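You operate a simulated robot arm through the tools that you are given. There is no shell and no other tool. Be economical: measure what you need, move in short steps, check, and stop when the job is done.

The job below is to be done with a simulated robot arm. You get a single attempt, and the scene is never put back.

TASK
Take the brass nut and put it on top of the bright tap knob. Turn the board knob to on. Put the bottle labelled "descaler" from the top of the workbench on the ledge of the pipe bench and the bottle marked "sealer" on the top shelf of the shelf unit. Put the silver nut on the top of the low wooden rack away on the top of the workbench. Take the grey foam sleeve and leave it on the long bench before the bowl. Take the small box from the upper shelf of the open shelf unit and leave it on the shelf under the pipe bench. Pull the left clip flap open. The order is free. Set down upright: bottle.

Only the result counts: the job must be done as asked and must still hold three seconds after the hand-in. Knocking over, shifting, dropping, spilling or breaking anything else fails it.

THE ROBOT
A 6-joint arm with a four-finger gripper on a trunk, on a base that drives. Base frame: it is fixed to the floor where the robot stands at the start and does not move with it; the origin is under the middle of the robot, x ahead of it, y to its left, z up; the surface under the hand at the start is at about z = 853. Readings come in mm, degrees, newtons and seconds.
With the tool pointing down near the work surface it reaches from about 280 to 700 mm from the robot's upright axis, wherever it stands. Its first joint turns from -166.0 to 166.0 degrees. Places, roughly: board knob [600, 100, 900]; bottle [750, 250, 1000]; brass nut (5x4x2 cm) [500, 0, 900]; bright tap knob (5x5x7 cm) [-1800, 4400, 800]; grey foam sleeve (11x5x5 cm) [-1600, 900, 500]; ledge of the pipe bench (146x12 cm) [780, 2560, 800]; left clip flap [1000, 2300, 1300]; long bench before the bowl (20x18 cm) [-4880, 4160, 760]; shelf under the pipe bench [900, 2600, 400]; silver nut (5x4x2 cm) [-1500, 1000, 500]; small box (9x5x4 cm) [-900, -400, 900]; top of the workbench [800, 500, 800]; top shelf of the shelf unit [100, -2400, 1600]. Payload 3.43 kg.
Tool frame: the origin (TCP) lies between the finger pads and is the grasp point; the fingertips stand 30 mm ahead of it; z points along the fingers, y is the line along which they close. The gripper opens to 120 mm. The gripper's body begins 85 mm behind the TCP.
Orientation is that of the tool frame in the base frame, as a unit quaternion [x, y, z, w]. With the fingers straight down and closing along the base's y, the tool's x points along the base's -x, its y along +y and its z along -z.

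THE INTERFACE
- The arm moves only by the tool play_rows. Its argument "motion" is a list of rows, each a list of 6 numbers: the shift along the base's x, y, z in mm, then the turn, a rotation vector about the base's x, y, z in degrees. In form: [[tx, ty, tz, wx, wy, wz], ...]. A call has 1 to 8 rows; each row is the pose to reach, as a shift and turn from the pose commanded when the call began. "claw" is the closure in counts, from 0 (fully open) to 255 (shut), set as the call begins (left out, the last holds). A row lasts 0.2 s, in which the tool goes at most 50 mm and 8.6 degrees; a call with a longer step from one row to the next is refused whole, and so is a gripper value outside its range. A pose out of reach is approached as far as the arm can. The call stops where the force on the tool passes 40 N (or 10 N more than at its start, if that is more) or the arm is blocked; 0.2 s more then pass. The fingers move at their own pace and stop on an object; they squeeze with about 35 N. The grip force told is the motor's: it shows also when the fingers shut on nothing. Time passes only in rows, and 0.2 s behind the last, so rows that repeat a pose let the fingers close. The reply holds the time, the measured pose of the TCP, the force on the tool along the base axes, the opening and the grip force, in the units named above and with some noise, with the torque about the TCP (base axes, N m) and any sound that the robot's microphone picked up.
- Cameras (640 x 400 px; columns grow to the right, rows downward): "scene" is now at [12.1, 94.2, 1672.1]; the picture's right is [-0.78, -0.62, 0.00], its down [-0.57, 0.72, -0.40] and it looks along [0.25, -0.31, -0.92] (base axes); focal length 214 px, centre (320, 200). "wrist" rides on the gripper at [71, -17, -121] in the tool frame; the picture's right is [0.23, 0.97, 0.00], its down [-0.81, 0.19, -0.55] and it looks along [-0.54, 0.13, 0.83] (tool axes); focal length 275 px, centre (320, 200). There is no depth. A picture from a camera that has moved, and an enlarged one, comes with that camera's place and axes in the base frame and with its lens. The place of the scene camera against the robot may be out by one fixed shift of up to 12 mm in any direction.
- grab_frame(camera): a new picture of that camera. The clock stands still meanwhile.
- raise_lower(by): slides the trunk up (or, below 0, down) by that many mm; the arm and the scene camera ride with it, the base frame stays. It gives what a move gives, with no picture.
- base_move(legs): drives the robot by 1 to 6 legs, each [ahead, left, turn to the left] in mm, mm and degrees, along the robot's own axes; the way and the turn of a leg run together, so that a leg with both is an arc; at most 1500 mm and 180 degrees a leg. The arm and the cameras ride along, it lands a little off, and it stops where it bumps. It gives what a move gives.
- pan_tilt(pan, tilt): turns the head with the scene camera to pan (to the left, within 120 degrees either way) and tilt (down, from -29 to 69), counted from straight ahead of the robot. It gives what a move gives.
- inspect(camera, box): a new picture of the part [left, top, right, bottom] of that camera's present view, enlarged. The clock stands still meanwhile.
- finish_job(): hands the job in; it is judged then, once.

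Go step by step. Nothing tells you exact positions but the pictures and the camera data: compare them with the known pose of the tool, close in by small moves and look again before you grip or let go. The budget is 207 turns and 180 pictures, counting those below and the enlarged ones. Unless the task says otherwise, let go and move clear before handing in, and close with one line.

The tools are called as name(argument=value, ...) on one line, values as JSON. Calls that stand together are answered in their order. play_rows: Moves the arm, as the interface text tells. Its arguments: {"type":"object","properties":{"motion":{"type":"array","items":{"type":"array","items":{"type":"number"}}},"claw":{"type":"number"}},"required":["motion"]} The other tools are called the same way: raise_lower (by) slides the trunk up or down; base_move (legs) drives the base; pan_tilt (pan, tilt) turns the head that bears the scene camera; grab_frame (camera) takes a picture; inspect (camera, box) takes an enlarged picture of a part of a camera's view; finish_job () hands the job in.

At the start:

```text
time: 0.0
eef_pos: [482.9, 5.3, 1165.7]
orientation: [0.0, 1.0, 0.0, 0.0]
force: [0.3, 0.0, 0.2]
ft_torque: [0.01, -0.01, 0.03]
width: 120.1
gripper_force: 0.0
trunk travel left (down, up): [-200.0, 240.0]
robot x, y, heading: [-0.5, 0.4, 0.1]
head pan, tilt: [-51.4, 66.4]
```

scene: 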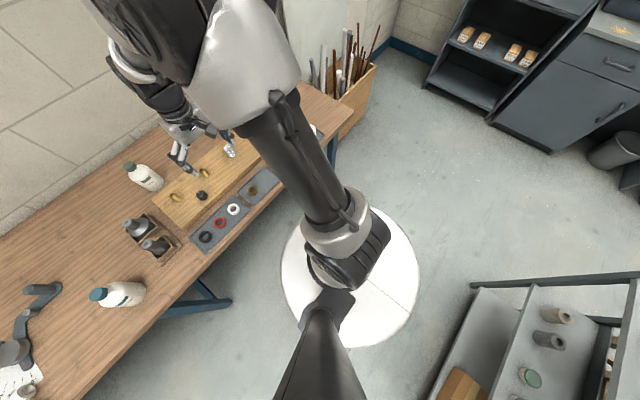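
wrist: 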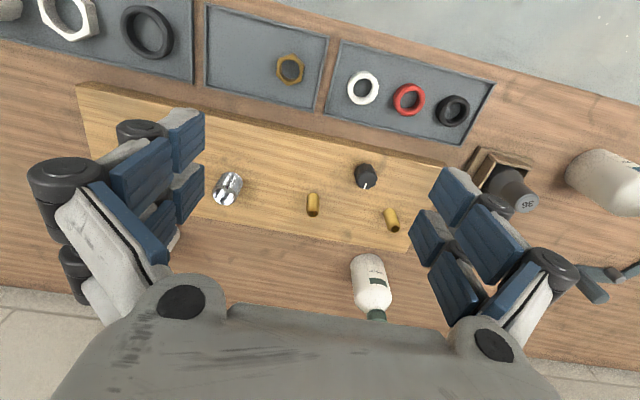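

I see the workbench ahead with the board, nuts in trays and bottles. I'll look around first with the head.

pan_tilt(pan=10, tilt=40)

grab_frame(camera="scene")

pan_tilt(pan=75, tilt=20)

grab_frame(camera="scene")

pan_tilt(pan=120, tilt=20)

grab_frame(camera="scene")

pan_tilt(pan=-80, tilt=20)

grab_frame(camera="scene")

pan_tilt(pan=-120, tilt=35)

grab_frame(camera="scene")

```text
time: 1.3
eef_pos: [482.9, 3.6, 1165.1]
orientation: [-0.001, 1.0, 0.0, 0.0]
force: [-0.8, -0.2, 0.9]
ft_torque: [-0.03, 0.01, 0.0]
width: 120.2
gripper_force: 0.1
trunk travel left (down, up): [-200.0, 240.0]
robot x, y, heading: [-2.2, 0.7, -0.1]
head pan, tilt: [10.0, 40.0]
```

```text
177 pictures are left
camera scene: at [59.2, 154.9, 1705.8], right [0.17, -0.98, 0.0], down [-0.63, -0.11, -0.77], along [0.75, 0.13, -0.64], focal length 214 px, centre (320, 200)
```

scene: 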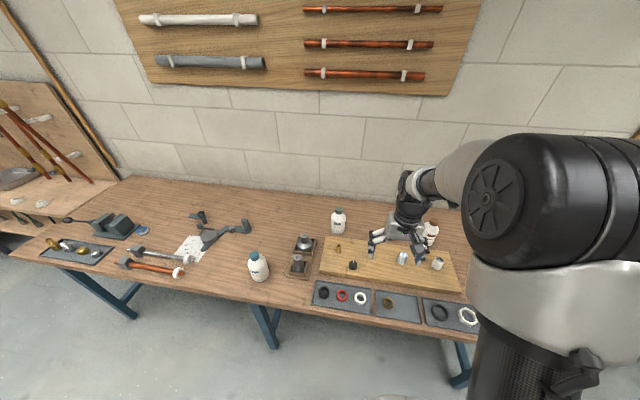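

```text
time: 2.7
eef_pos: [482.2, 4.3, 1164.9]
orientation: [0.001, 1.0, 0.0, 0.001]
force: [0.7, -0.2, -1.3]
ft_torque: [0.05, 0.01, 0.02]
width: 120.1
gripper_force: 0.1
trunk travel left (down, up): [-200.0, 240.0]
robot x, y, heading: [1.7, -1.6, -0.2]
head pan, tilt: [75.0, 20.0]
```

```text
176 pictures are left
camera scene: at [-0.4, 230.1, 1737.2], right [0.97, -0.26, 0.0], down [-0.09, -0.33, -0.94], along [0.24, 0.91, -0.34], focal length 214 px, centre (320, 200)
```

scene: 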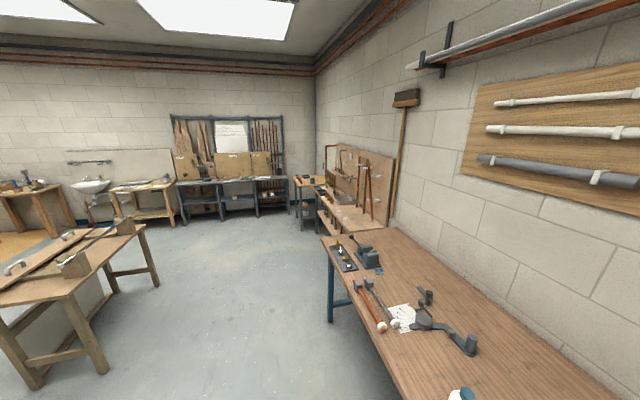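

```text
time: 3.8
eef_pos: [484.0, 5.0, 1164.9]
orientation: [0.0, 1.0, 0.0, 0.0]
force: [-0.4, 1.2, -0.5]
ft_torque: [0.0, 0.01, 0.01]
width: 120.2
gripper_force: 0.1
trunk travel left (down, up): [-200.0, 240.0]
robot x, y, heading: [4.4, -2.4, 0.0]
head pan, tilt: [120.0, 20.0]
```

```text
175 pictures are left
camera scene: at [-71.1, 220.9, 1737.3], right [0.87, 0.5, 0.0], down [0.17, -0.3, -0.94], along [-0.47, 0.81, -0.34], focal length 214 px, centre (320, 200)
```

scene: 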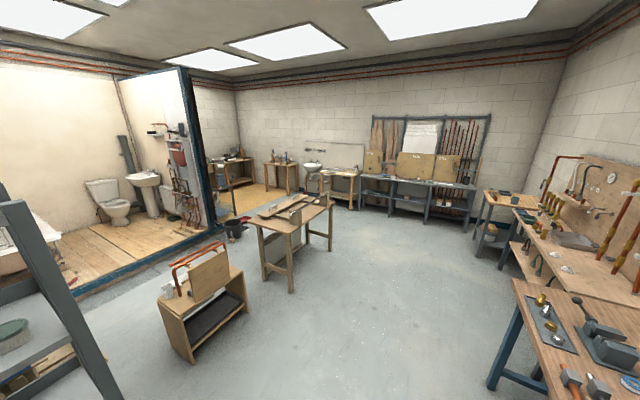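

```text
time: 6.7
eef_pos: [482.0, 4.6, 1164.3]
orientation: [0.0, 1.0, 0.0, 0.001]
force: [-0.6, 0.6, 0.1]
ft_torque: [0.02, 0.0, 0.03]
width: 120.0
gripper_force: 0.0
trunk travel left (down, up): [-200.0, 240.0]
robot x, y, heading: [0.5, 0.1, 0.1]
head pan, tilt: [-80.0, 20.0]
```

```text
174 pictures are left
camera scene: at [-8.4, 48.5, 1737.3], right [-0.98, -0.17, 0.0], down [-0.06, 0.34, -0.94], along [0.16, -0.93, -0.34], focal length 214 px, centre (320, 200)
```

scene: 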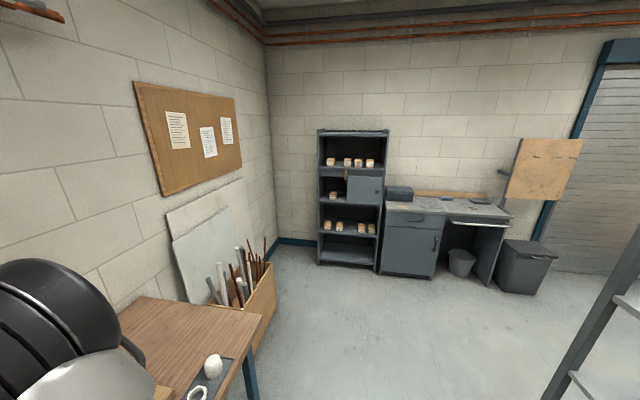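

```text
time: 7.8
eef_pos: [482.5, 5.9, 1165.8]
orientation: [0.0, 1.0, 0.001, 0.0]
force: [-0.8, 0.3, 0.0]
ft_torque: [0.0, 0.0, 0.03]
width: 120.3
gripper_force: 0.0
trunk travel left (down, up): [-200.0, 240.0]
robot x, y, heading: [1.7, -1.1, -0.1]
head pan, tilt: [-120.0, 35.0]
```

```text
173 pictures are left
camera scene: at [-68.5, 63.9, 1713.4], right [-0.87, 0.5, 0.0], down [0.29, 0.5, -0.82], along [-0.41, -0.71, -0.57], focal length 214 px, centre (320, 200)
```

scene: 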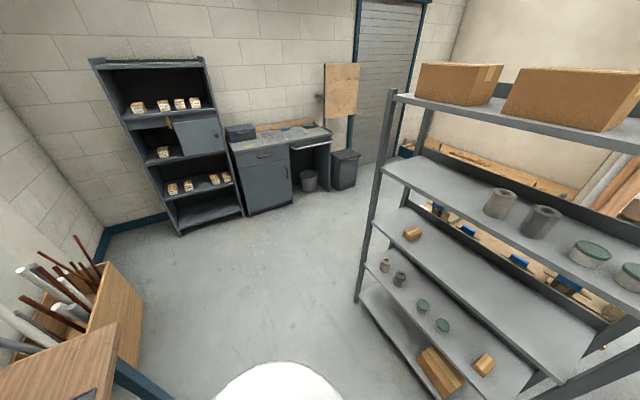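

inspect(camera="wrist", box=[180, 50, 500, 250])

pan_tilt(pan=25, tilt=45)

inspect(camera="scene", box=[220, 130, 480, 320])

```text
2.00 times, centred on (340, 150) of wrist
camera zoom: at [412.6, -10.8, 1286.2], right [-0.23, 0.97, 0.0], down [0.81, 0.19, 0.55], along [0.54, 0.13, -0.83], focal length 551 px, centre (280, 300)
```

zoom: 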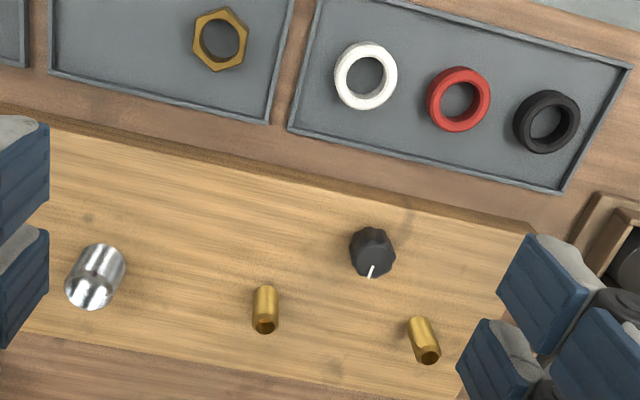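

```text
time: 10.1
eef_pos: [482.7, 5.5, 1164.9]
orientation: [0.002, 1.0, 0.0, 0.001]
force: [-0.5, -0.4, 0.4]
ft_torque: [-0.02, 0.01, -0.02]
width: 120.1
gripper_force: 0.1
trunk travel left (down, up): [-200.0, 240.0]
robot x, y, heading: [-4.8, 0.1, -0.0]
head pan, tilt: [25.0, 45.0]
```

```text
2.11 times, centred on (350, 225) of scene
camera zoom: at [49.1, 174.5, 1698.6], right [0.42, -0.91, 0.0], down [-0.64, -0.3, -0.71], along [0.64, 0.3, -0.71], focal length 452 px, centre (257, 147)
```

zoom: 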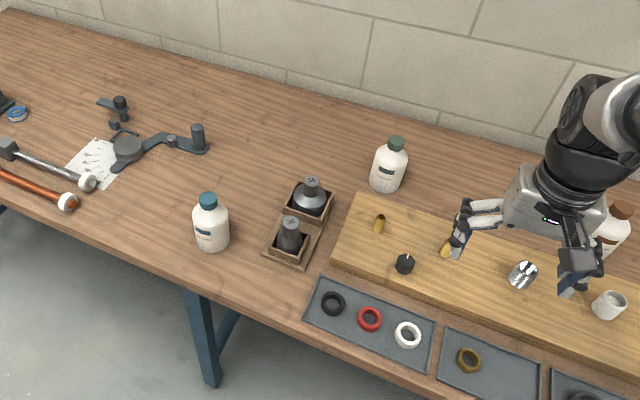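

inspect(camera="scene", box=[285, 185, 435, 265])

inspect(camera="scene", box=[290, 210, 350, 250])

inspect(camera="wrist", box=[300, 140, 430, 240])

```text
4.27 times, centred on (360, 225) of scene
camera zoom: at [49.1, 174.5, 1698.6], right [0.42, -0.91, 0.0], down [-0.64, -0.3, -0.71], along [0.64, 0.3, -0.71], focal length 915 px, centre (149, 93)
```

zoom: 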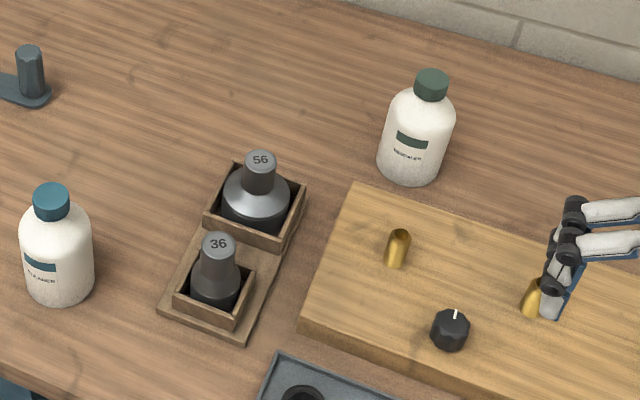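

```text
10.00 times, centred on (320, 230) of scene
camera zoom: at [49.1, 174.5, 1698.6], right [0.42, -0.91, 0.0], down [-0.64, -0.3, -0.71], along [0.64, 0.3, -0.71], focal length 2145 px, centre (320, -100)
```

zoom: 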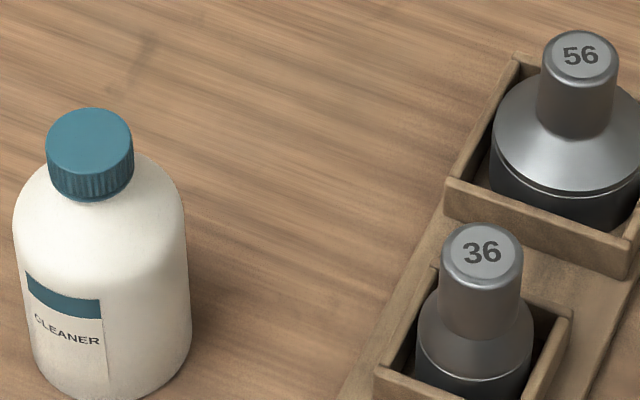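

```text
4.00 times, centred on (365, 190) of wrist
camera zoom: at [412.5, -10.8, 1286.2], right [-0.23, 0.97, 0.0], down [0.81, 0.19, 0.55], along [0.54, 0.13, -0.83], focal length 1101 px, centre (140, 240)
```

zoom: 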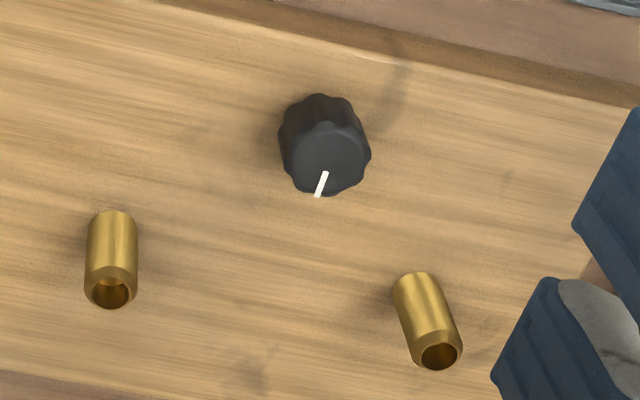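

inspect(camera="scene", box=[365, 195, 405, 225])

inspect(camera="scene", box=[350, 220, 490, 310])

inspect(camera="scene", box=[440, 200, 500, 270])

```text
13.33 times, centred on (385, 210) of scene
camera zoom: at [49.1, 174.5, 1698.6], right [0.42, -0.91, 0.0], down [-0.64, -0.3, -0.71], along [0.64, 0.3, -0.71], focal length 2860 px, centre (-547, 67)
```

zoom: 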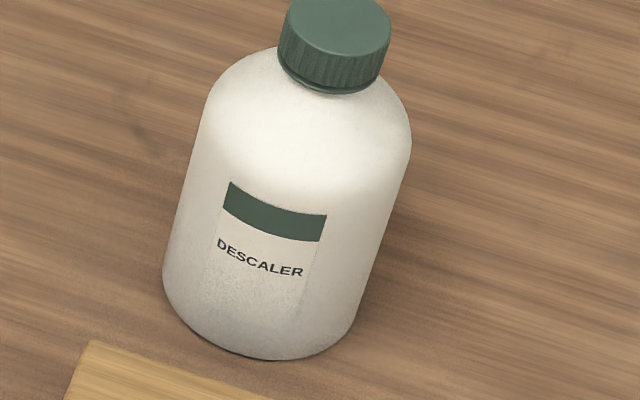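

```text
4.44 times, centred on (420, 265) of scene
camera zoom: at [49.1, 174.5, 1698.6], right [0.42, -0.91, 0.0], down [-0.64, -0.3, -0.71], along [0.64, 0.3, -0.71], focal length 953 px, centre (-124, -89)
```

zoom: 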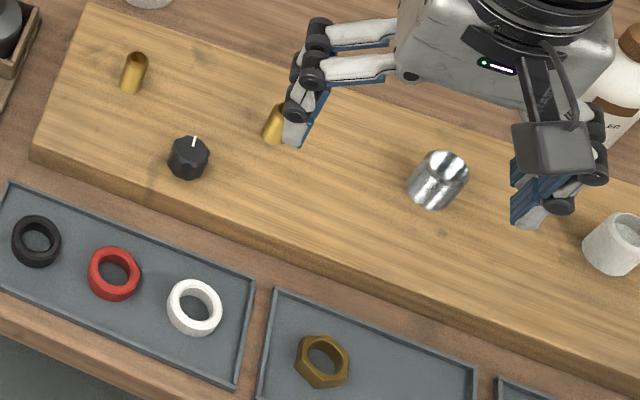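

```text
5.71 times, centred on (470, 235) of scene
camera zoom: at [49.1, 174.5, 1698.6], right [0.42, -0.91, 0.0], down [-0.64, -0.3, -0.71], along [0.64, 0.3, -0.71], focal length 1226 px, centre (-537, 0)
```

zoom: 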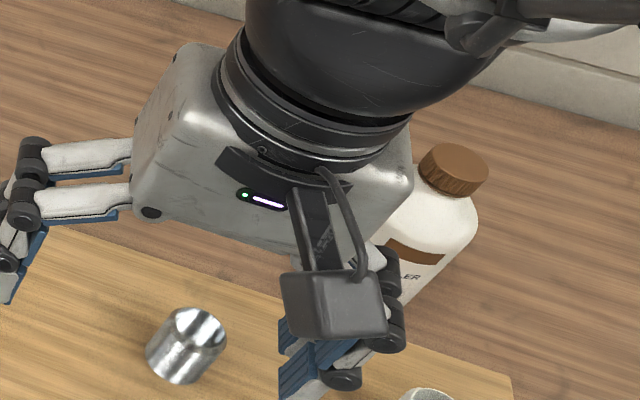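

Descaler has the green cap; the brown-capped bottle is likely the sealer. The knob is near (610,112,~890); I move above it and look.

play_rows(motion=[[25, 22, -33, 0, 0, 0], [50, 44, -66, 0, 0, 0], [75, 66, -99, 0, 0, 0], [100, 88, -132, 0, 0, 0], [125, 108, -165, 0, 0, 0], [125, 108, -165, 0, 0, 0]], claw=120)

grab_frame(camera="wrist")

grab_frame(camera="scene")

```text
time: 11.5
eef_pos: [607.6, 112.4, 999.4]
orientation: [0.0, 1.0, 0.0, 0.001]
force: [-0.3, -0.6, 0.0]
ft_torque: [0.0, 0.0, 0.04]
width: 63.4
gripper_force: 0.1
trunk travel left (down, up): [-200.0, 240.0]
robot x, y, heading: [0.8, 1.5, -0.0]
head pan, tilt: [25.0, 45.0]
```

```text
164 pictures are left
camera wrist: at [536.7, 96.7, 1119.9], right [-0.23, 0.97, 0.0], down [0.81, 0.19, 0.55], along [0.54, 0.13, -0.83], focal length 275 px, centre (320, 200)
```

wrist: 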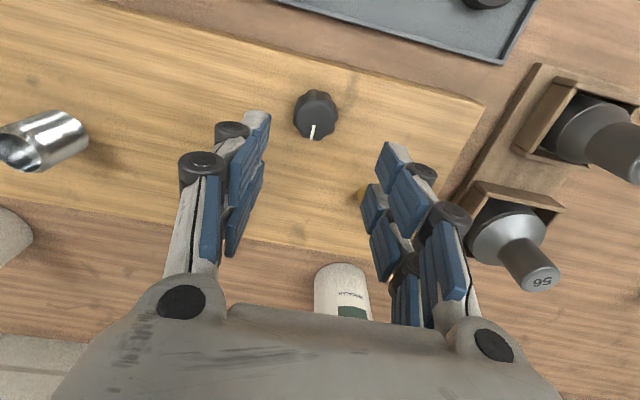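

```text
163 pictures are left
camera scene: at [48.2, 174.2, 1698.7], right [0.42, -0.91, 0.0], down [-0.64, -0.3, -0.71], along [0.64, 0.3, -0.71], focal length 214 px, centre (320, 200)
```

scene: 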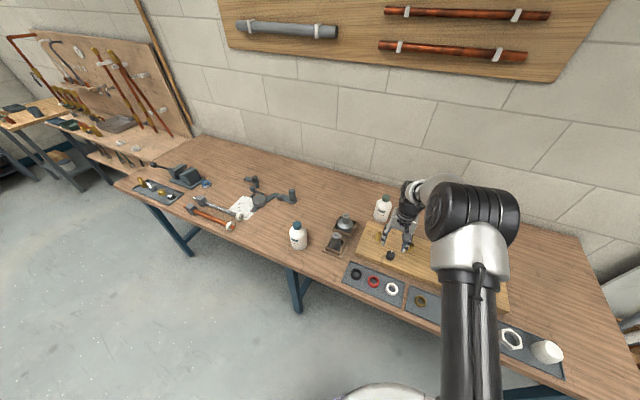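

inspect(camera="wrist", box=[270, 80, 370, 150])

inspect(camera="scene", box=[370, 220, 430, 270])

```text
5.71 times, centred on (320, 115) of wrist
camera zoom: at [536.7, 96.7, 1119.9], right [-0.23, 0.97, 0.0], down [0.81, 0.19, 0.55], along [0.54, 0.13, -0.83], focal length 1573 px, centre (320, 686)
```

zoom: 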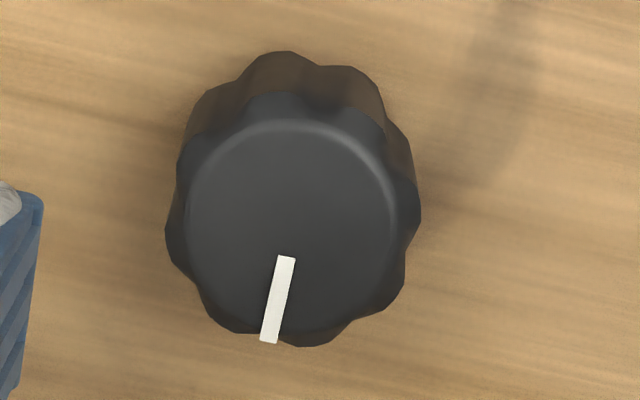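

```text
8.00 times, centred on (400, 245) of scene
camera zoom: at [48.2, 174.2, 1698.7], right [0.42, -0.91, 0.0], down [-0.64, -0.3, -0.71], along [0.64, 0.3, -0.71], focal length 1716 px, centre (-320, -160)
```

zoom: 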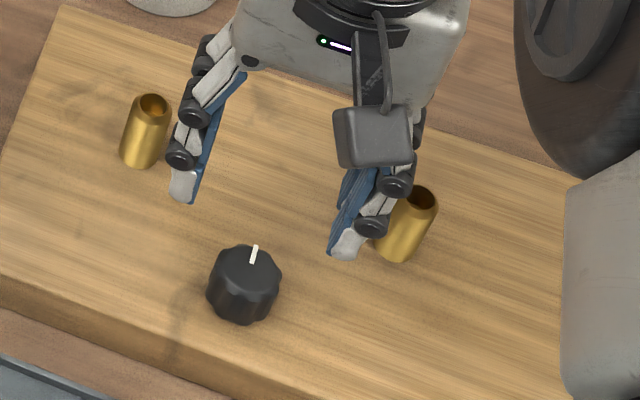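

play_rows(motion=[[1, -1.5, -40, 0, 0, 0], [1, -1.5, -80, 0, 0, 0], [1, -1.5, -82, 0, 0, 0]])

inspect(camera="wrist", box=[200, 50, 440, 250])

inspect(camera="scene", box=[370, 220, 430, 270])

```text
time: 12.3
eef_pos: [609.5, 110.3, 915.9]
orientation: [0.0, 1.0, 0.0, 0.001]
force: [-1.2, 0.1, -0.6]
ft_torque: [-0.01, 0.02, 0.02]
width: 63.7
gripper_force: 0.1
trunk travel left (down, up): [-200.0, 240.0]
robot x, y, heading: [0.6, -4.3, 0.1]
head pan, tilt: [25.0, 45.0]
```

```text
2.00 times, centred on (320, 150) of wrist
camera zoom: at [538.6, 94.6, 1038.1], right [-0.23, 0.97, 0.0], down [0.81, 0.19, 0.55], along [0.54, 0.13, -0.83], focal length 551 px, centre (320, 300)
```

zoom: 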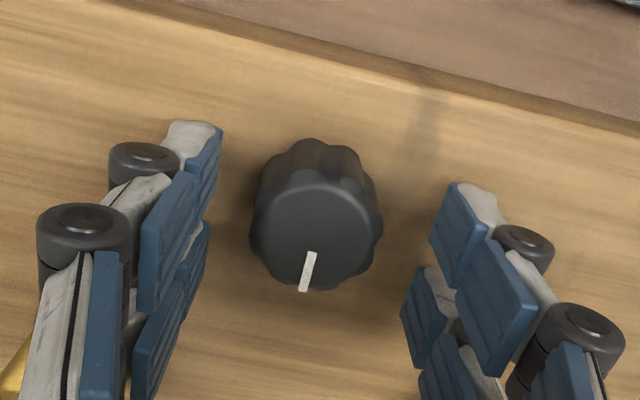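

```text
8.00 times, centred on (400, 245) of scene
camera zoom: at [48.8, 174.6, 1698.6], right [0.42, -0.91, 0.0], down [-0.64, -0.3, -0.71], along [0.64, 0.3, -0.71], focal length 1716 px, centre (-320, -160)
```

zoom: 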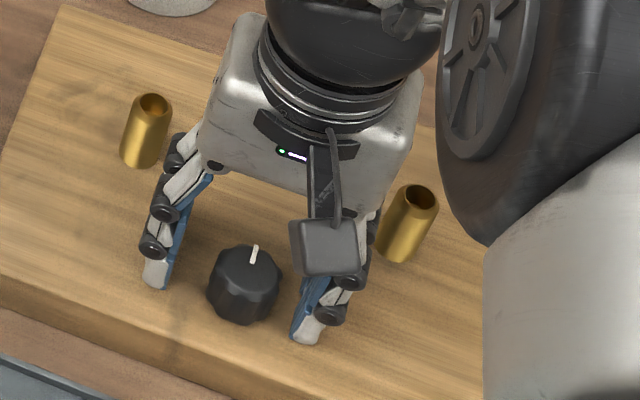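

play_rows(motion=[[0, -1, -4, 0, 0, 0], [0, -1, -4, 0, 0, 0], [0, -1, -4, 0, 0, 0], [0, -1, -4, 0, 0, 0], [0, -1, -4, 0, 0, 0]], claw=255)

play_rows(motion=[[0, 0, 0, 0, 0, -8], [0, 0, 0, 0, 0, -16], [0, 0, 0, 0, 0, -24], [0, 0, 0, 0, 0, -32], [0, 0, 0, 0, 0, -40], [0, 0, 0, 0, 0, -45]])

inspect(camera="wrist", box=[200, 50, 440, 250])

```text
time: 13.5
eef_pos: [610.1, 106.4, 914.5]
orientation: [0.0, 1.0, 0.0, 0.001]
force: [3.7, -19.3, 15.3]
ft_torque: [-0.78, 0.38, 0.15]
width: 32.2
gripper_force: 45.1
trunk travel left (down, up): [-200.0, 240.0]
robot x, y, heading: [-0.7, 1.8, 0.1]
head pan, tilt: [25.0, 45.0]
```

```text
time: 14.2
eef_pos: [609.0, 103.8, 915.3]
orientation: [0.175, 0.984, -0.003, 0.0]
force: [-4.3, -10.2, 8.3]
ft_torque: [-0.56, 0.3, 0.06]
width: 32.0
gripper_force: 45.2
trunk travel left (down, up): [-200.0, 240.0]
robot x, y, heading: [2.0, -0.8, 0.0]
head pan, tilt: [25.0, 45.0]
stopped in row 3: the force on the tool passed its limit at 41 N (the readings are from after the stop); the commanded pose is now the measured one
```

```text
2.00 times, centred on (320, 150) of wrist
camera zoom: at [536.9, 113.8, 1035.8], right [0.12, 0.99, -0.01], down [0.83, -0.1, 0.55], along [0.55, -0.07, -0.83], focal length 551 px, centre (320, 300)
```

zoom: 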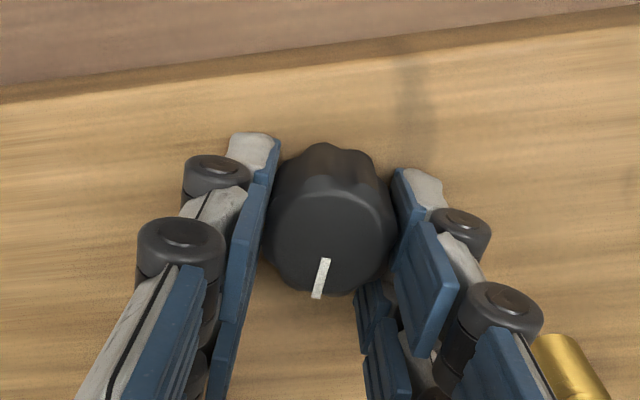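

play_rows(motion=[[0, 0, 0, 0, 0, -6], [0, 0, 0, 0, 0, -12], [0, 0, 0, 0, 0, -18], [0, 0, 0, 0, 0, -24], [0, 0, 0, 0, 0, -30]])

inspect(camera="wrist", box=[200, 50, 440, 250])

```text
time: 15.2
eef_pos: [606.0, 100.1, 916.3]
orientation: [0.364, 0.931, -0.005, 0.0]
force: [-7.6, -8.9, 13.9]
ft_torque: [-0.3, 0.5, 0.08]
width: 32.3
gripper_force: 44.4
trunk travel left (down, up): [-200.0, 240.0]
robot x, y, heading: [-0.9, -2.1, -0.1]
head pan, tilt: [25.0, 45.0]
stopped in row 4: the force on the tool passed its limit at 41 N (the readings are from after the stop); the commanded pose is now the measured one
```

```text
2.00 times, centred on (320, 150) of wrist
camera zoom: at [544.3, 138.1, 1035.9], right [0.49, 0.87, -0.01], down [0.73, -0.4, 0.55], along [0.48, -0.28, -0.83], focal length 551 px, centre (320, 300)
```

zoom: 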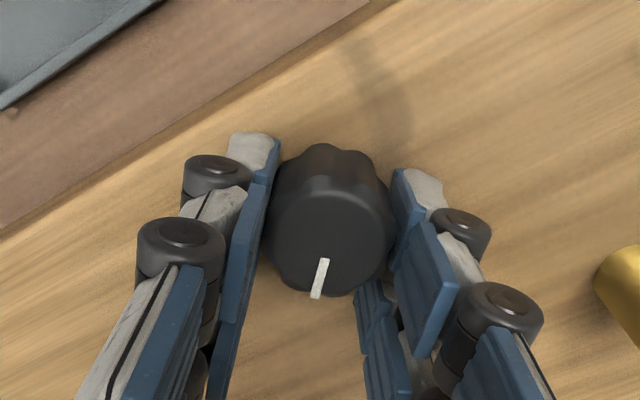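

inspect(camera="scene", box=[340, 200, 440, 270])

```text
5.71 times, centred on (390, 235) of scene
camera zoom: at [47.0, 173.0, 1698.8], right [0.42, -0.91, 0.0], down [-0.64, -0.3, -0.71], along [0.64, 0.3, -0.71], focal length 1226 px, centre (-80, 0)
```

zoom: 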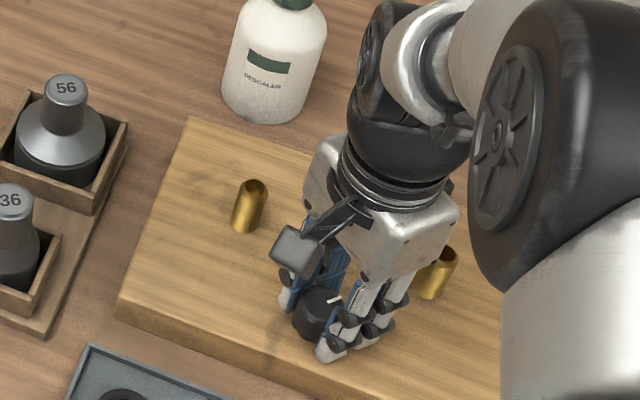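

play_rows(motion=[[-1, -2, 2, 0, 0, -6], [-1, -2, 2, 0, 0, -12], [-1, -2, 2, 0, 0, -18], [-1, -2, 2, 0, 0, -24], [-1, -2, 2, 0, 0, -30], [-1, -2, 2, 0, 0, -36], [-1, -2, 2, 0, 0, -42], [-1, -2, 2, 0, 0, -47]])

inspect(camera="wrist", box=[200, 50, 440, 250])

```text
time: 17.0
eef_pos: [600.0, 100.1, 915.8]
orientation: [0.706, 0.708, -0.008, -0.006]
force: [-33.6, -9.3, 7.5]
ft_torque: [-0.12, 0.77, 0.8]
width: 32.3
gripper_force: 44.6
trunk travel left (down, up): [-200.0, 240.0]
robot x, y, heading: [-3.3, -0.6, -0.2]
head pan, tilt: [25.0, 45.0]
```

```text
2.00 times, centred on (320, 150) of wrist
camera zoom: at [585.6, 172.9, 1036.4], right [0.97, 0.24, -0.02], down [0.21, -0.81, 0.55], along [0.11, -0.54, -0.83], focal length 551 px, centre (320, 300)
```

zoom: 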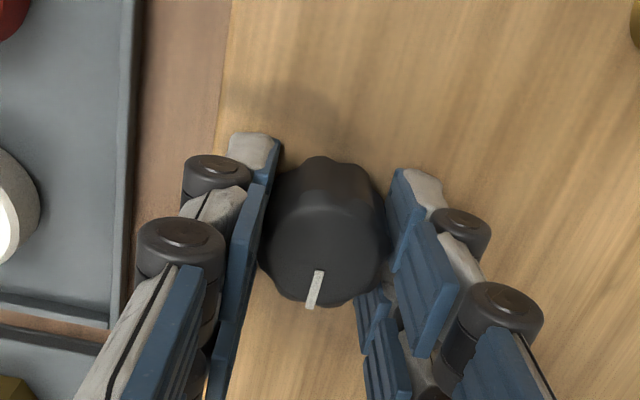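

play_rows(motion=[[-3, -1, 0, 0, 0, 0], [-4, -1, 0, 0, 0, 0]])

play_rows(motion=[[0, 0, 0, 0, 0, -5], [0, 0, 0, 0, 0, -10], [0, 0, 0, 0, 0, -10]])

inspect(camera="wrist", box=[200, 50, 440, 250])

```text
time: 17.6
eef_pos: [598.9, 99.8, 915.5]
orientation: [0.705, 0.709, -0.007, -0.004]
force: [-23.7, -1.0, -1.1]
ft_torque: [0.05, 0.86, 0.39]
width: 32.6
gripper_force: 45.4
trunk travel left (down, up): [-200.0, 240.0]
robot x, y, heading: [2.5, 0.4, 0.2]
head pan, tilt: [25.0, 45.0]
```

```text
time: 18.4
eef_pos: [597.4, 98.8, 915.0]
orientation: [0.764, 0.645, -0.008, -0.005]
force: [-27.1, -6.1, 0.2]
ft_torque: [-0.25, 0.55, 0.46]
width: 32.1
gripper_force: 44.7
trunk travel left (down, up): [-200.0, 240.0]
robot x, y, heading: [1.9, 3.6, -0.1]
head pan, tilt: [25.0, 45.0]
```

```text
2.00 times, centred on (320, 150) of wrist
camera zoom: at [596.3, 172.9, 1036.2], right [1.0, 0.06, -0.02], down [0.06, -0.83, 0.55], along [0.02, -0.55, -0.83], focal length 551 px, centre (320, 300)
```

zoom: 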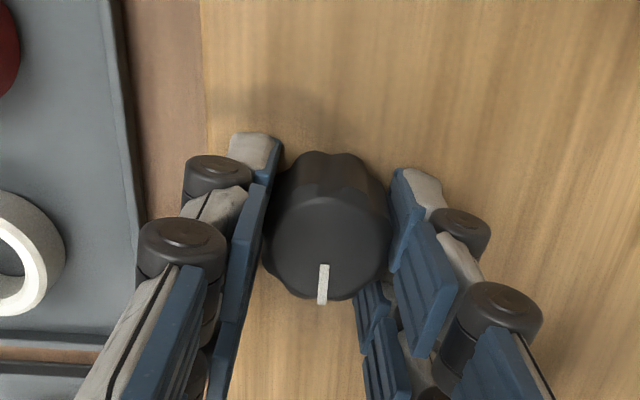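

play_rows(motion=[[0, 0, 0, 0, 0, 0], [0, 0, 0, 0, 0, 0], [0, 0, 20, 0, 0, 0], [0, 0, 60, 0, 0, 0]], claw=110)

inspect(camera="wrist", box=[160, 50, 480, 250])

inspect(camera="scene", box=[340, 200, 440, 270])

```text
time: 19.4
eef_pos: [601.8, 101.4, 974.2]
orientation: [0.764, 0.645, -0.005, -0.002]
force: [-0.2, 0.6, -0.7]
ft_torque: [-0.02, -0.01, 0.05]
width: 68.1
gripper_force: 0.1
trunk travel left (down, up): [-200.0, 240.0]
robot x, y, heading: [0.3, 0.0, -0.1]
head pan, tilt: [25.0, 45.0]
```

```text
2.00 times, centred on (320, 150) of wrist
camera zoom: at [600.1, 175.1, 1095.8], right [1.0, 0.06, -0.01], down [0.06, -0.83, 0.55], along [0.03, -0.55, -0.83], focal length 551 px, centre (320, 300)
```

zoom: 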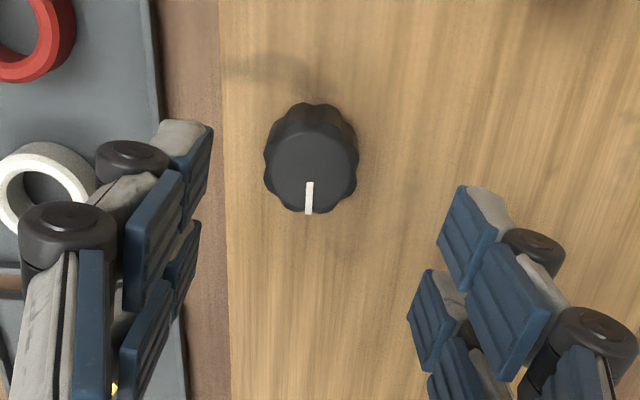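

```text
5.71 times, centred on (390, 235) of scene
camera zoom: at [48.6, 173.8, 1698.7], right [0.42, -0.91, 0.0], down [-0.64, -0.3, -0.71], along [0.64, 0.3, -0.71], focal length 1226 px, centre (-80, 0)
```

zoom: 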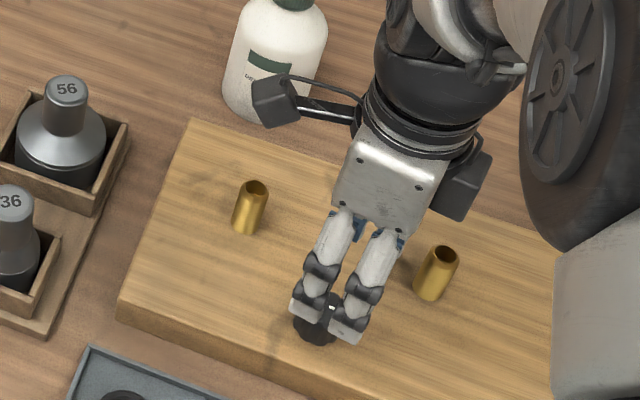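

The knob turned 90° clockwise to what felt like a stop (it slipped beyond). Next I move above the brass nut, turning the wrist back, and check the board.

play_rows(motion=[[-10, -10, 25, 0, 0, 8], [-25, -30, 40, 0, 0, 16], [-40, -50, 40, 0, 0, 24], [-60, -70, 40, 0, 0, 32], [-80, -95, 40, 0, 0, 40], [-100, -115, 40, 0, 0, 48], [-115, -130, 40, 0, 0, 56], [-117, -138, 40, 0, 0, 64]])

play_rows(motion=[[0, 0, -10, 0, 0, 8], [0, 0, -20, 0, 0, 16], [0, 0, -30, 0, 0, 24], [0, 0, -40, 0, 0, 32], [0, 0, -40, 0, 0, 36]])

inspect(camera="wrist", box=[120, 0, 520, 250])

inspect(camera="scene", box=[340, 200, 440, 270])

```text
time: 21.2
eef_pos: [487.6, -39.3, 1014.7]
orientation: [0.304, 0.953, -0.004, 0.001]
force: [-0.3, 0.1, -0.3]
ft_torque: [-0.02, -0.01, 0.01]
width: 68.3
gripper_force: 0.0
trunk travel left (down, up): [-200.0, 240.0]
robot x, y, heading: [-0.3, 1.8, -0.2]
head pan, tilt: [25.0, 45.0]
```

```text
time: 22.4
eef_pos: [486.2, -38.7, 974.8]
orientation: [-0.005, 1.0, -0.004, 0.002]
force: [-1.4, -0.3, -0.1]
ft_torque: [0.01, -0.01, 0.02]
width: 68.2
gripper_force: 0.0
trunk travel left (down, up): [-200.0, 240.0]
robot x, y, heading: [0.3, -2.7, -0.1]
head pan, tilt: [25.0, 45.0]
```

```text
1.60 times, centred on (320, 125) of wrist
camera zoom: at [415.6, -53.8, 1095.8], right [-0.24, 0.97, -0.01], down [0.81, 0.2, 0.55], along [0.54, 0.12, -0.83], focal length 440 px, centre (320, 320)
```

zoom: 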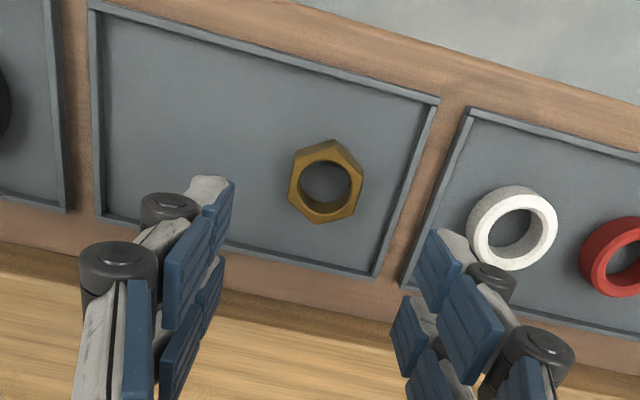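

```text
5.71 times, centred on (390, 235) of scene
camera zoom: at [49.3, 173.8, 1698.6], right [0.42, -0.91, 0.0], down [-0.64, -0.3, -0.71], along [0.64, 0.3, -0.71], focal length 1226 px, centre (-80, 0)
```

zoom: 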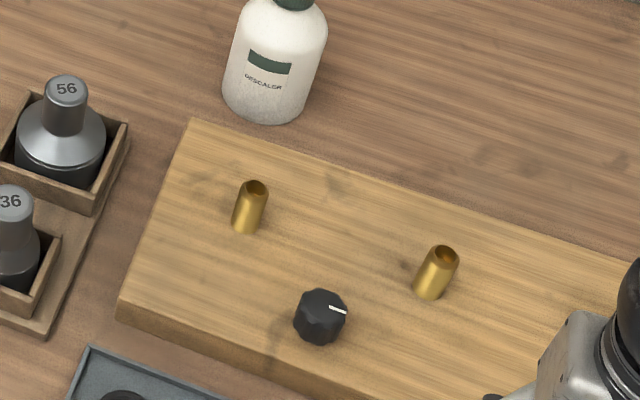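

The knob pointer now points to −y and the board did not move. The nut is at about (480,−38); I turn the wrist −56° to grip its flats within the tray.

play_rows(motion=[[-1, 0, 0, 0, 0, -8], [-3, 0, 0, 0, 0, -16], [-5, 0, -10, 0, 0, -24], [-6, 1, -20, 0, 0, -32], [-6, 1, -25, 0, 0, -40], [-6, 1, -30, 0, 0, -48], [-6, 1, -35, 0, 0, -56], [-6, 1, -35, 0, 0, -56]], claw=135)

inspect(camera="wrist", box=[160, 50, 480, 250])

```text
time: 24.2
eef_pos: [480.7, -38.2, 940.6]
orientation: [0.467, 0.884, -0.004, -0.001]
force: [0.7, -0.1, -0.3]
ft_torque: [-0.03, 0.0, -0.02]
width: 56.6
gripper_force: 0.0
trunk travel left (down, up): [-200.0, 240.0]
robot x, y, heading: [-0.3, 2.8, -0.2]
head pan, tilt: [25.0, 45.0]
```

```text
2.00 times, centred on (320, 150) of wrist
camera zoom: at [428.0, 13.2, 1060.8], right [0.67, 0.74, -0.01], down [0.62, -0.56, 0.55], along [0.4, -0.38, -0.83], focal length 551 px, centre (320, 300)
```

zoom: 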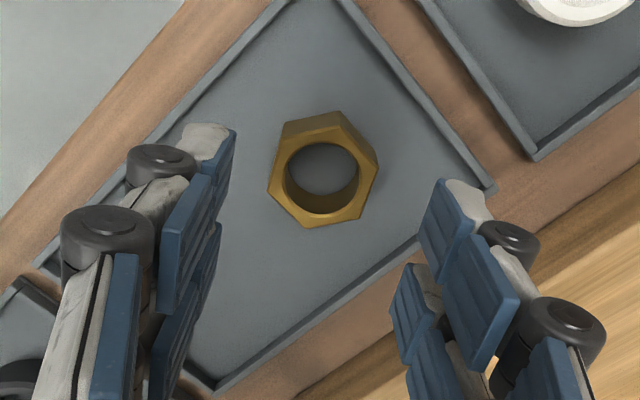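

play_rows(motion=[[-2, -1, -28, 0, 0, 0], [-2, -1, -54, 0, 0, 0], [-2, -1, -54, 0, 0, 0]])

inspect(camera="wrist", box=[160, 50, 480, 250])

```text
time: 25.0
eef_pos: [478.6, -38.7, 886.4]
orientation: [0.466, 0.885, -0.005, -0.001]
force: [-1.2, -1.0, 21.0]
ft_torque: [-0.09, 0.97, 0.05]
width: 59.1
gripper_force: 4.4
trunk travel left (down, up): [-200.0, 240.0]
robot x, y, heading: [1.0, -0.1, 0.1]
head pan, tilt: [25.0, 45.0]
```

```text
2.00 times, centred on (320, 150) of wrist
camera zoom: at [424.9, 11.7, 1007.7], right [0.67, 0.74, -0.01], down [0.62, -0.56, 0.55], along [0.41, -0.38, -0.83], focal length 551 px, centre (320, 300)
```

zoom: 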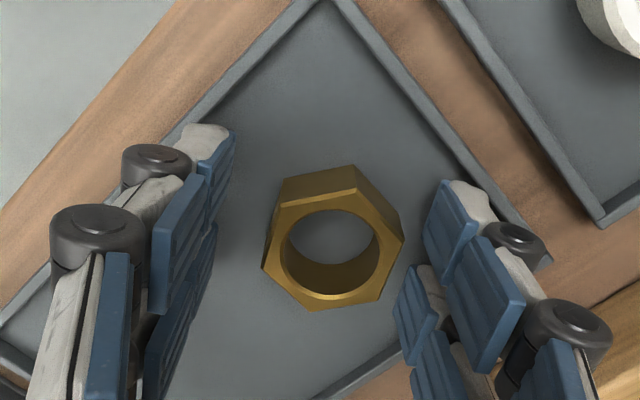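

play_rows(motion=[[2, 1, 5, 0, 0, 0], [3, 2, 5, 0, 0, 0], [3, 2, 5, 0, 0, 0], [3, 2, 5, 0, 0, 0], [3, 2, 5, 0, 0, 0]], claw=255)

inspect(camera="wrist", box=[160, 50, 480, 250])

```text
time: 26.2
eef_pos: [481.4, -37.3, 890.4]
orientation: [0.466, 0.885, -0.005, -0.001]
force: [0.8, -0.3, -0.3]
ft_torque: [0.04, -0.01, 0.05]
width: 35.6
gripper_force: 35.2
trunk travel left (down, up): [-200.0, 240.0]
robot x, y, heading: [0.4, -2.8, -0.0]
head pan, tilt: [25.0, 45.0]
```

```text
2.00 times, centred on (320, 150) of wrist
camera zoom: at [428.7, 13.8, 1011.7], right [0.67, 0.74, -0.01], down [0.62, -0.56, 0.55], along [0.4, -0.38, -0.83], focal length 551 px, centre (320, 300)
```

zoom: 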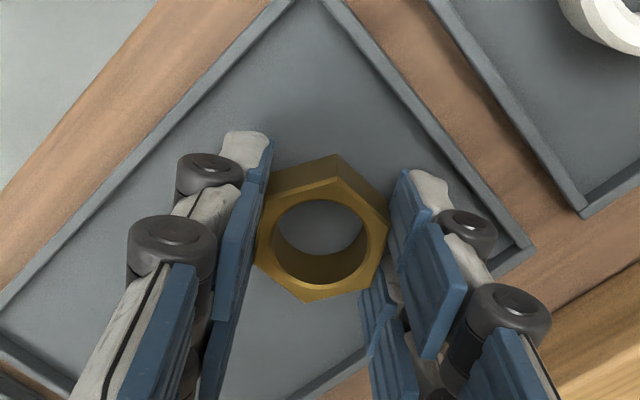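

The nut is gripped on its flats. I lift it and drive over toward the tap bench.

play_rows(motion=[[0, 0, 45, 0, 0, 0], [0, 0, 90, 0, 0, 0], [0, 0, 140, 0, 0, 0], [-20, 10, 190, 0, 0, 0], [-40, 20, 235, 0, 0, 0], [-60, 30, 250, 0, 0, 0]])

inspect(camera="wrist", box=[160, 50, 480, 250])

base_move(legs=[[-150, 0, 0], [0, 0, 90], [1500, 100, 0], [1500, 0, 0], [350, 0, 0], [200, 1450, 0]])

pan_tilt(pan=0, tilt=35)

grab_frame(camera="scene")

```text
refused: row 4 steps farther than a row can; nothing moved
```

```text
2.00 times, centred on (320, 150) of wrist
camera zoom: at [428.7, 13.8, 1011.7], right [0.67, 0.74, -0.01], down [0.62, -0.56, 0.55], along [0.4, -0.38, -0.83], focal length 551 px, centre (320, 300)
```

zoom: 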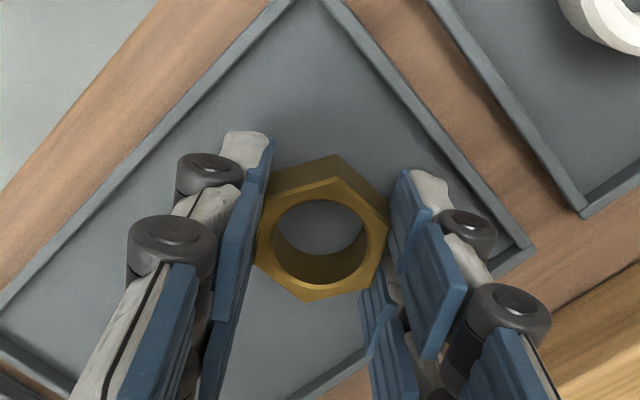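

```text
refused: leg 3 is longer than a leg can be; nothing moved
```

```text
time: 27.1
eef_pos: [480.4, -36.9, 890.7]
orientation: [0.466, 0.885, -0.004, -0.001]
force: [0.2, 0.3, 0.4]
ft_torque: [0.0, -0.05, -0.02]
width: 35.5
gripper_force: 34.8
trunk travel left (down, up): [-200.0, 240.0]
robot x, y, heading: [3.0, -3.7, -0.5]
head pan, tilt: [0.0, 35.0]
```

```text
145 pictures are left
camera scene: at [63.8, 139.5, 1713.4], right [0.0, -1.0, 0.0], down [-0.57, 0.0, -0.82], along [0.82, 0.0, -0.57], focal length 214 px, centre (320, 200)
```

scene: 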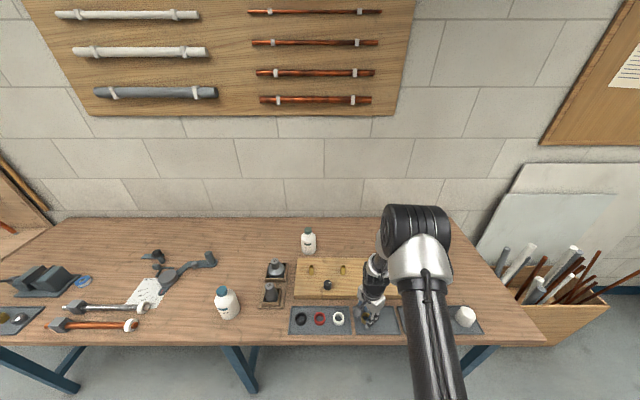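

The lift was refused for too long a step; I redo it with shorter steps before driving.

play_rows(motion=[[0, 0, 45, 0, 0, 0], [0, 0, 90, 0, 0, 0], [0, 0, 135, 0, 0, 0], [-10, 5, 180, 0, 0, 0], [-25, 10, 220, 0, 0, 0], [-50, 20, 250, 0, 0, 0]])

inspect(camera="wrist", box=[160, 50, 480, 250])

```text
time: 28.5
eef_pos: [427.8, -13.2, 1142.0]
orientation: [0.466, 0.885, -0.004, 0.0]
force: [-0.9, 0.1, -1.7]
ft_torque: [0.0, -0.03, -0.02]
width: 35.5
gripper_force: 34.9
trunk travel left (down, up): [-200.0, 240.0]
robot x, y, heading: [0.3, -0.3, -0.0]
head pan, tilt: [0.0, 35.0]
```

```text
2.00 times, centred on (320, 150) of wrist
camera zoom: at [375.6, 38.8, 1263.3], right [0.67, 0.74, -0.01], down [0.62, -0.56, 0.55], along [0.4, -0.38, -0.83], focal length 551 px, centre (320, 300)
```

zoom: 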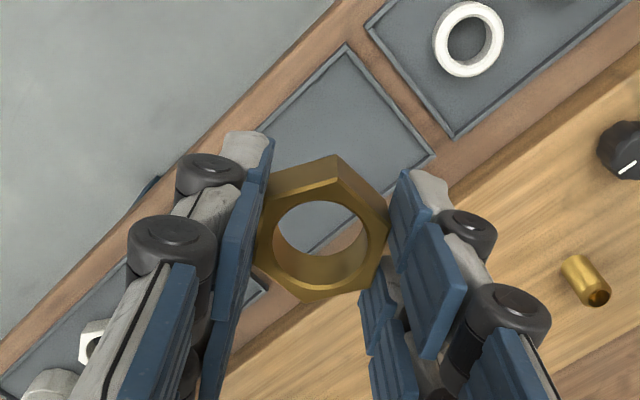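

base_move(legs=[[-150, 0, 0], [0, 0, 90], [1450, 100, 0], [1450, 0, 0], [400, 0, 0], [200, 1450, 0]])

grab_frame(camera="scene")

```text
time: 56.6
eef_pos: [-1727.8, 3959.3, 1141.9]
orientation: [-0.3, 0.954, -0.003, 0.003]
force: [0.6, -0.7, 0.1]
ft_torque: [-0.01, 0.0, -0.01]
width: 35.4
gripper_force: 35.0
trunk travel left (down, up): [-200.0, 240.0]
robot x, y, heading: [-1736.6, 3527.0, 90.7]
head pan, tilt: [0.0, 35.0]
```

```text
143 pictures are left
camera scene: at [-1880.6, 3596.6, 1713.4], right [1.0, 0.01, 0.0], down [0.01, -0.57, -0.82], along [-0.01, 0.82, -0.57], focal length 214 px, centre (320, 200)
```

scene: 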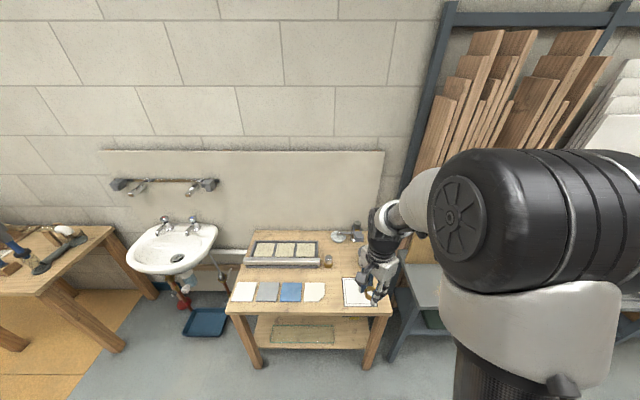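

inspect(camera="scene", box=[230, 215, 400, 315])

grab_frame(camera="wrist")

```text
3.76 times, centred on (315, 265) of scene
camera zoom: at [-1880.6, 3596.6, 1713.4], right [1.0, 0.01, 0.0], down [0.01, -0.57, -0.82], along [-0.01, 0.82, -0.57], focal length 807 px, centre (339, -45)
```

zoom: 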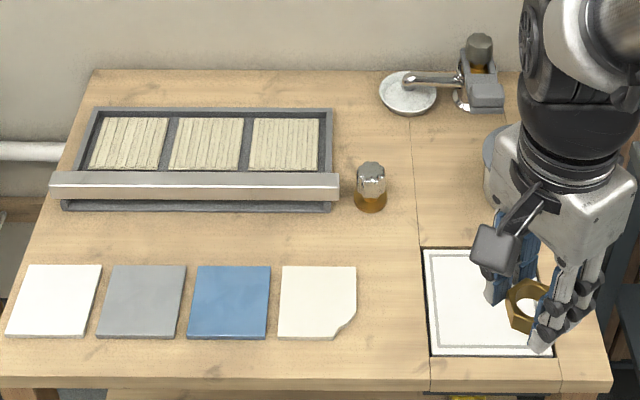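

```text
141 pictures are left
camera wrist: at [-1776.0, 3907.1, 1262.6], right [-0.75, 0.67, -0.01], down [0.55, 0.63, 0.55], along [0.37, 0.41, -0.83], focal length 275 px, centre (320, 200)
```

wrist: 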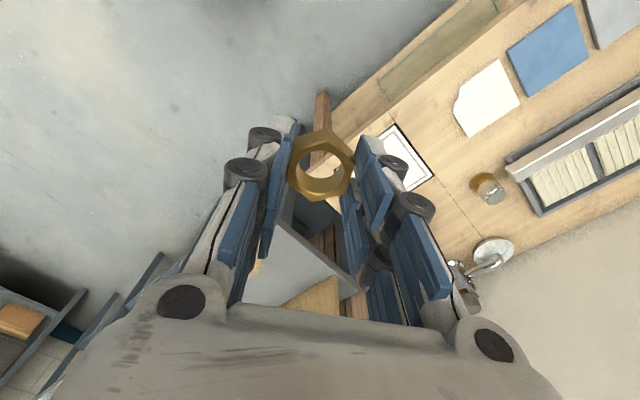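

inspect(camera="scene", box=[318, 248, 348, 278])

inspect(camera="wrist", box=[450, 150, 530, 220])

inspect(camera="scene", box=[325, 220, 375, 250])

```text
13.33 times, centred on (333, 263) of scene
camera zoom: at [-1880.6, 3596.6, 1713.4], right [1.0, 0.01, 0.0], down [0.01, -0.57, -0.82], along [-0.01, 0.82, -0.57], focal length 2860 px, centre (147, -640)
```

zoom: 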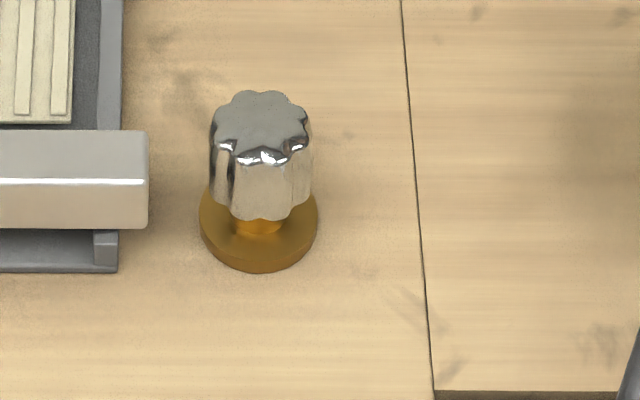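

```text
5.71 times, centred on (490, 185) of wrist
camera zoom: at [-1776.0, 3907.1, 1262.6], right [-0.75, 0.67, -0.01], down [0.55, 0.63, 0.55], along [0.37, 0.41, -0.83], focal length 1573 px, centre (-651, 286)
```

zoom: 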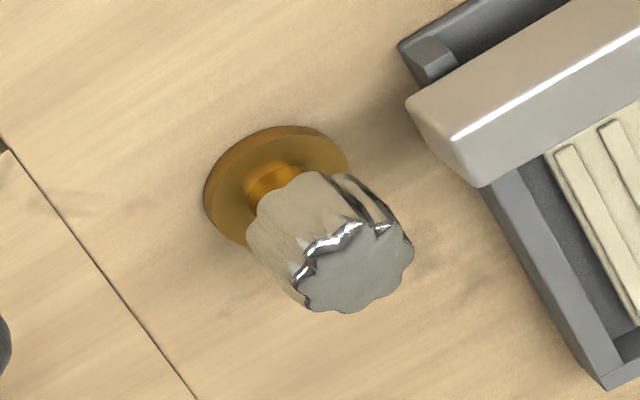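

```text
12.80 times, centred on (350, 235) of scene
camera zoom: at [-1880.6, 3596.6, 1713.4], right [1.0, 0.01, 0.0], down [0.01, -0.57, -0.82], along [-0.01, 0.82, -0.57], focal length 2745 px, centre (-64, -248)
```

zoom: 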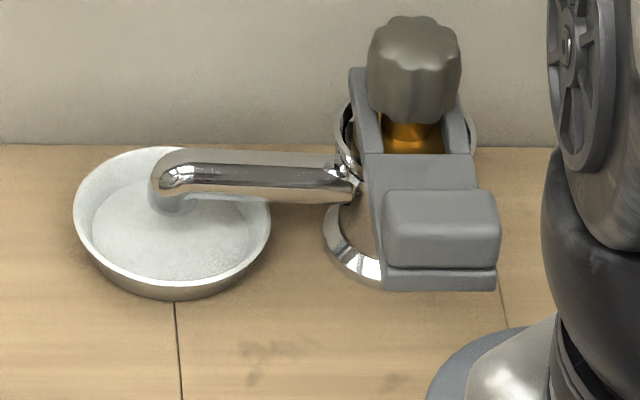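

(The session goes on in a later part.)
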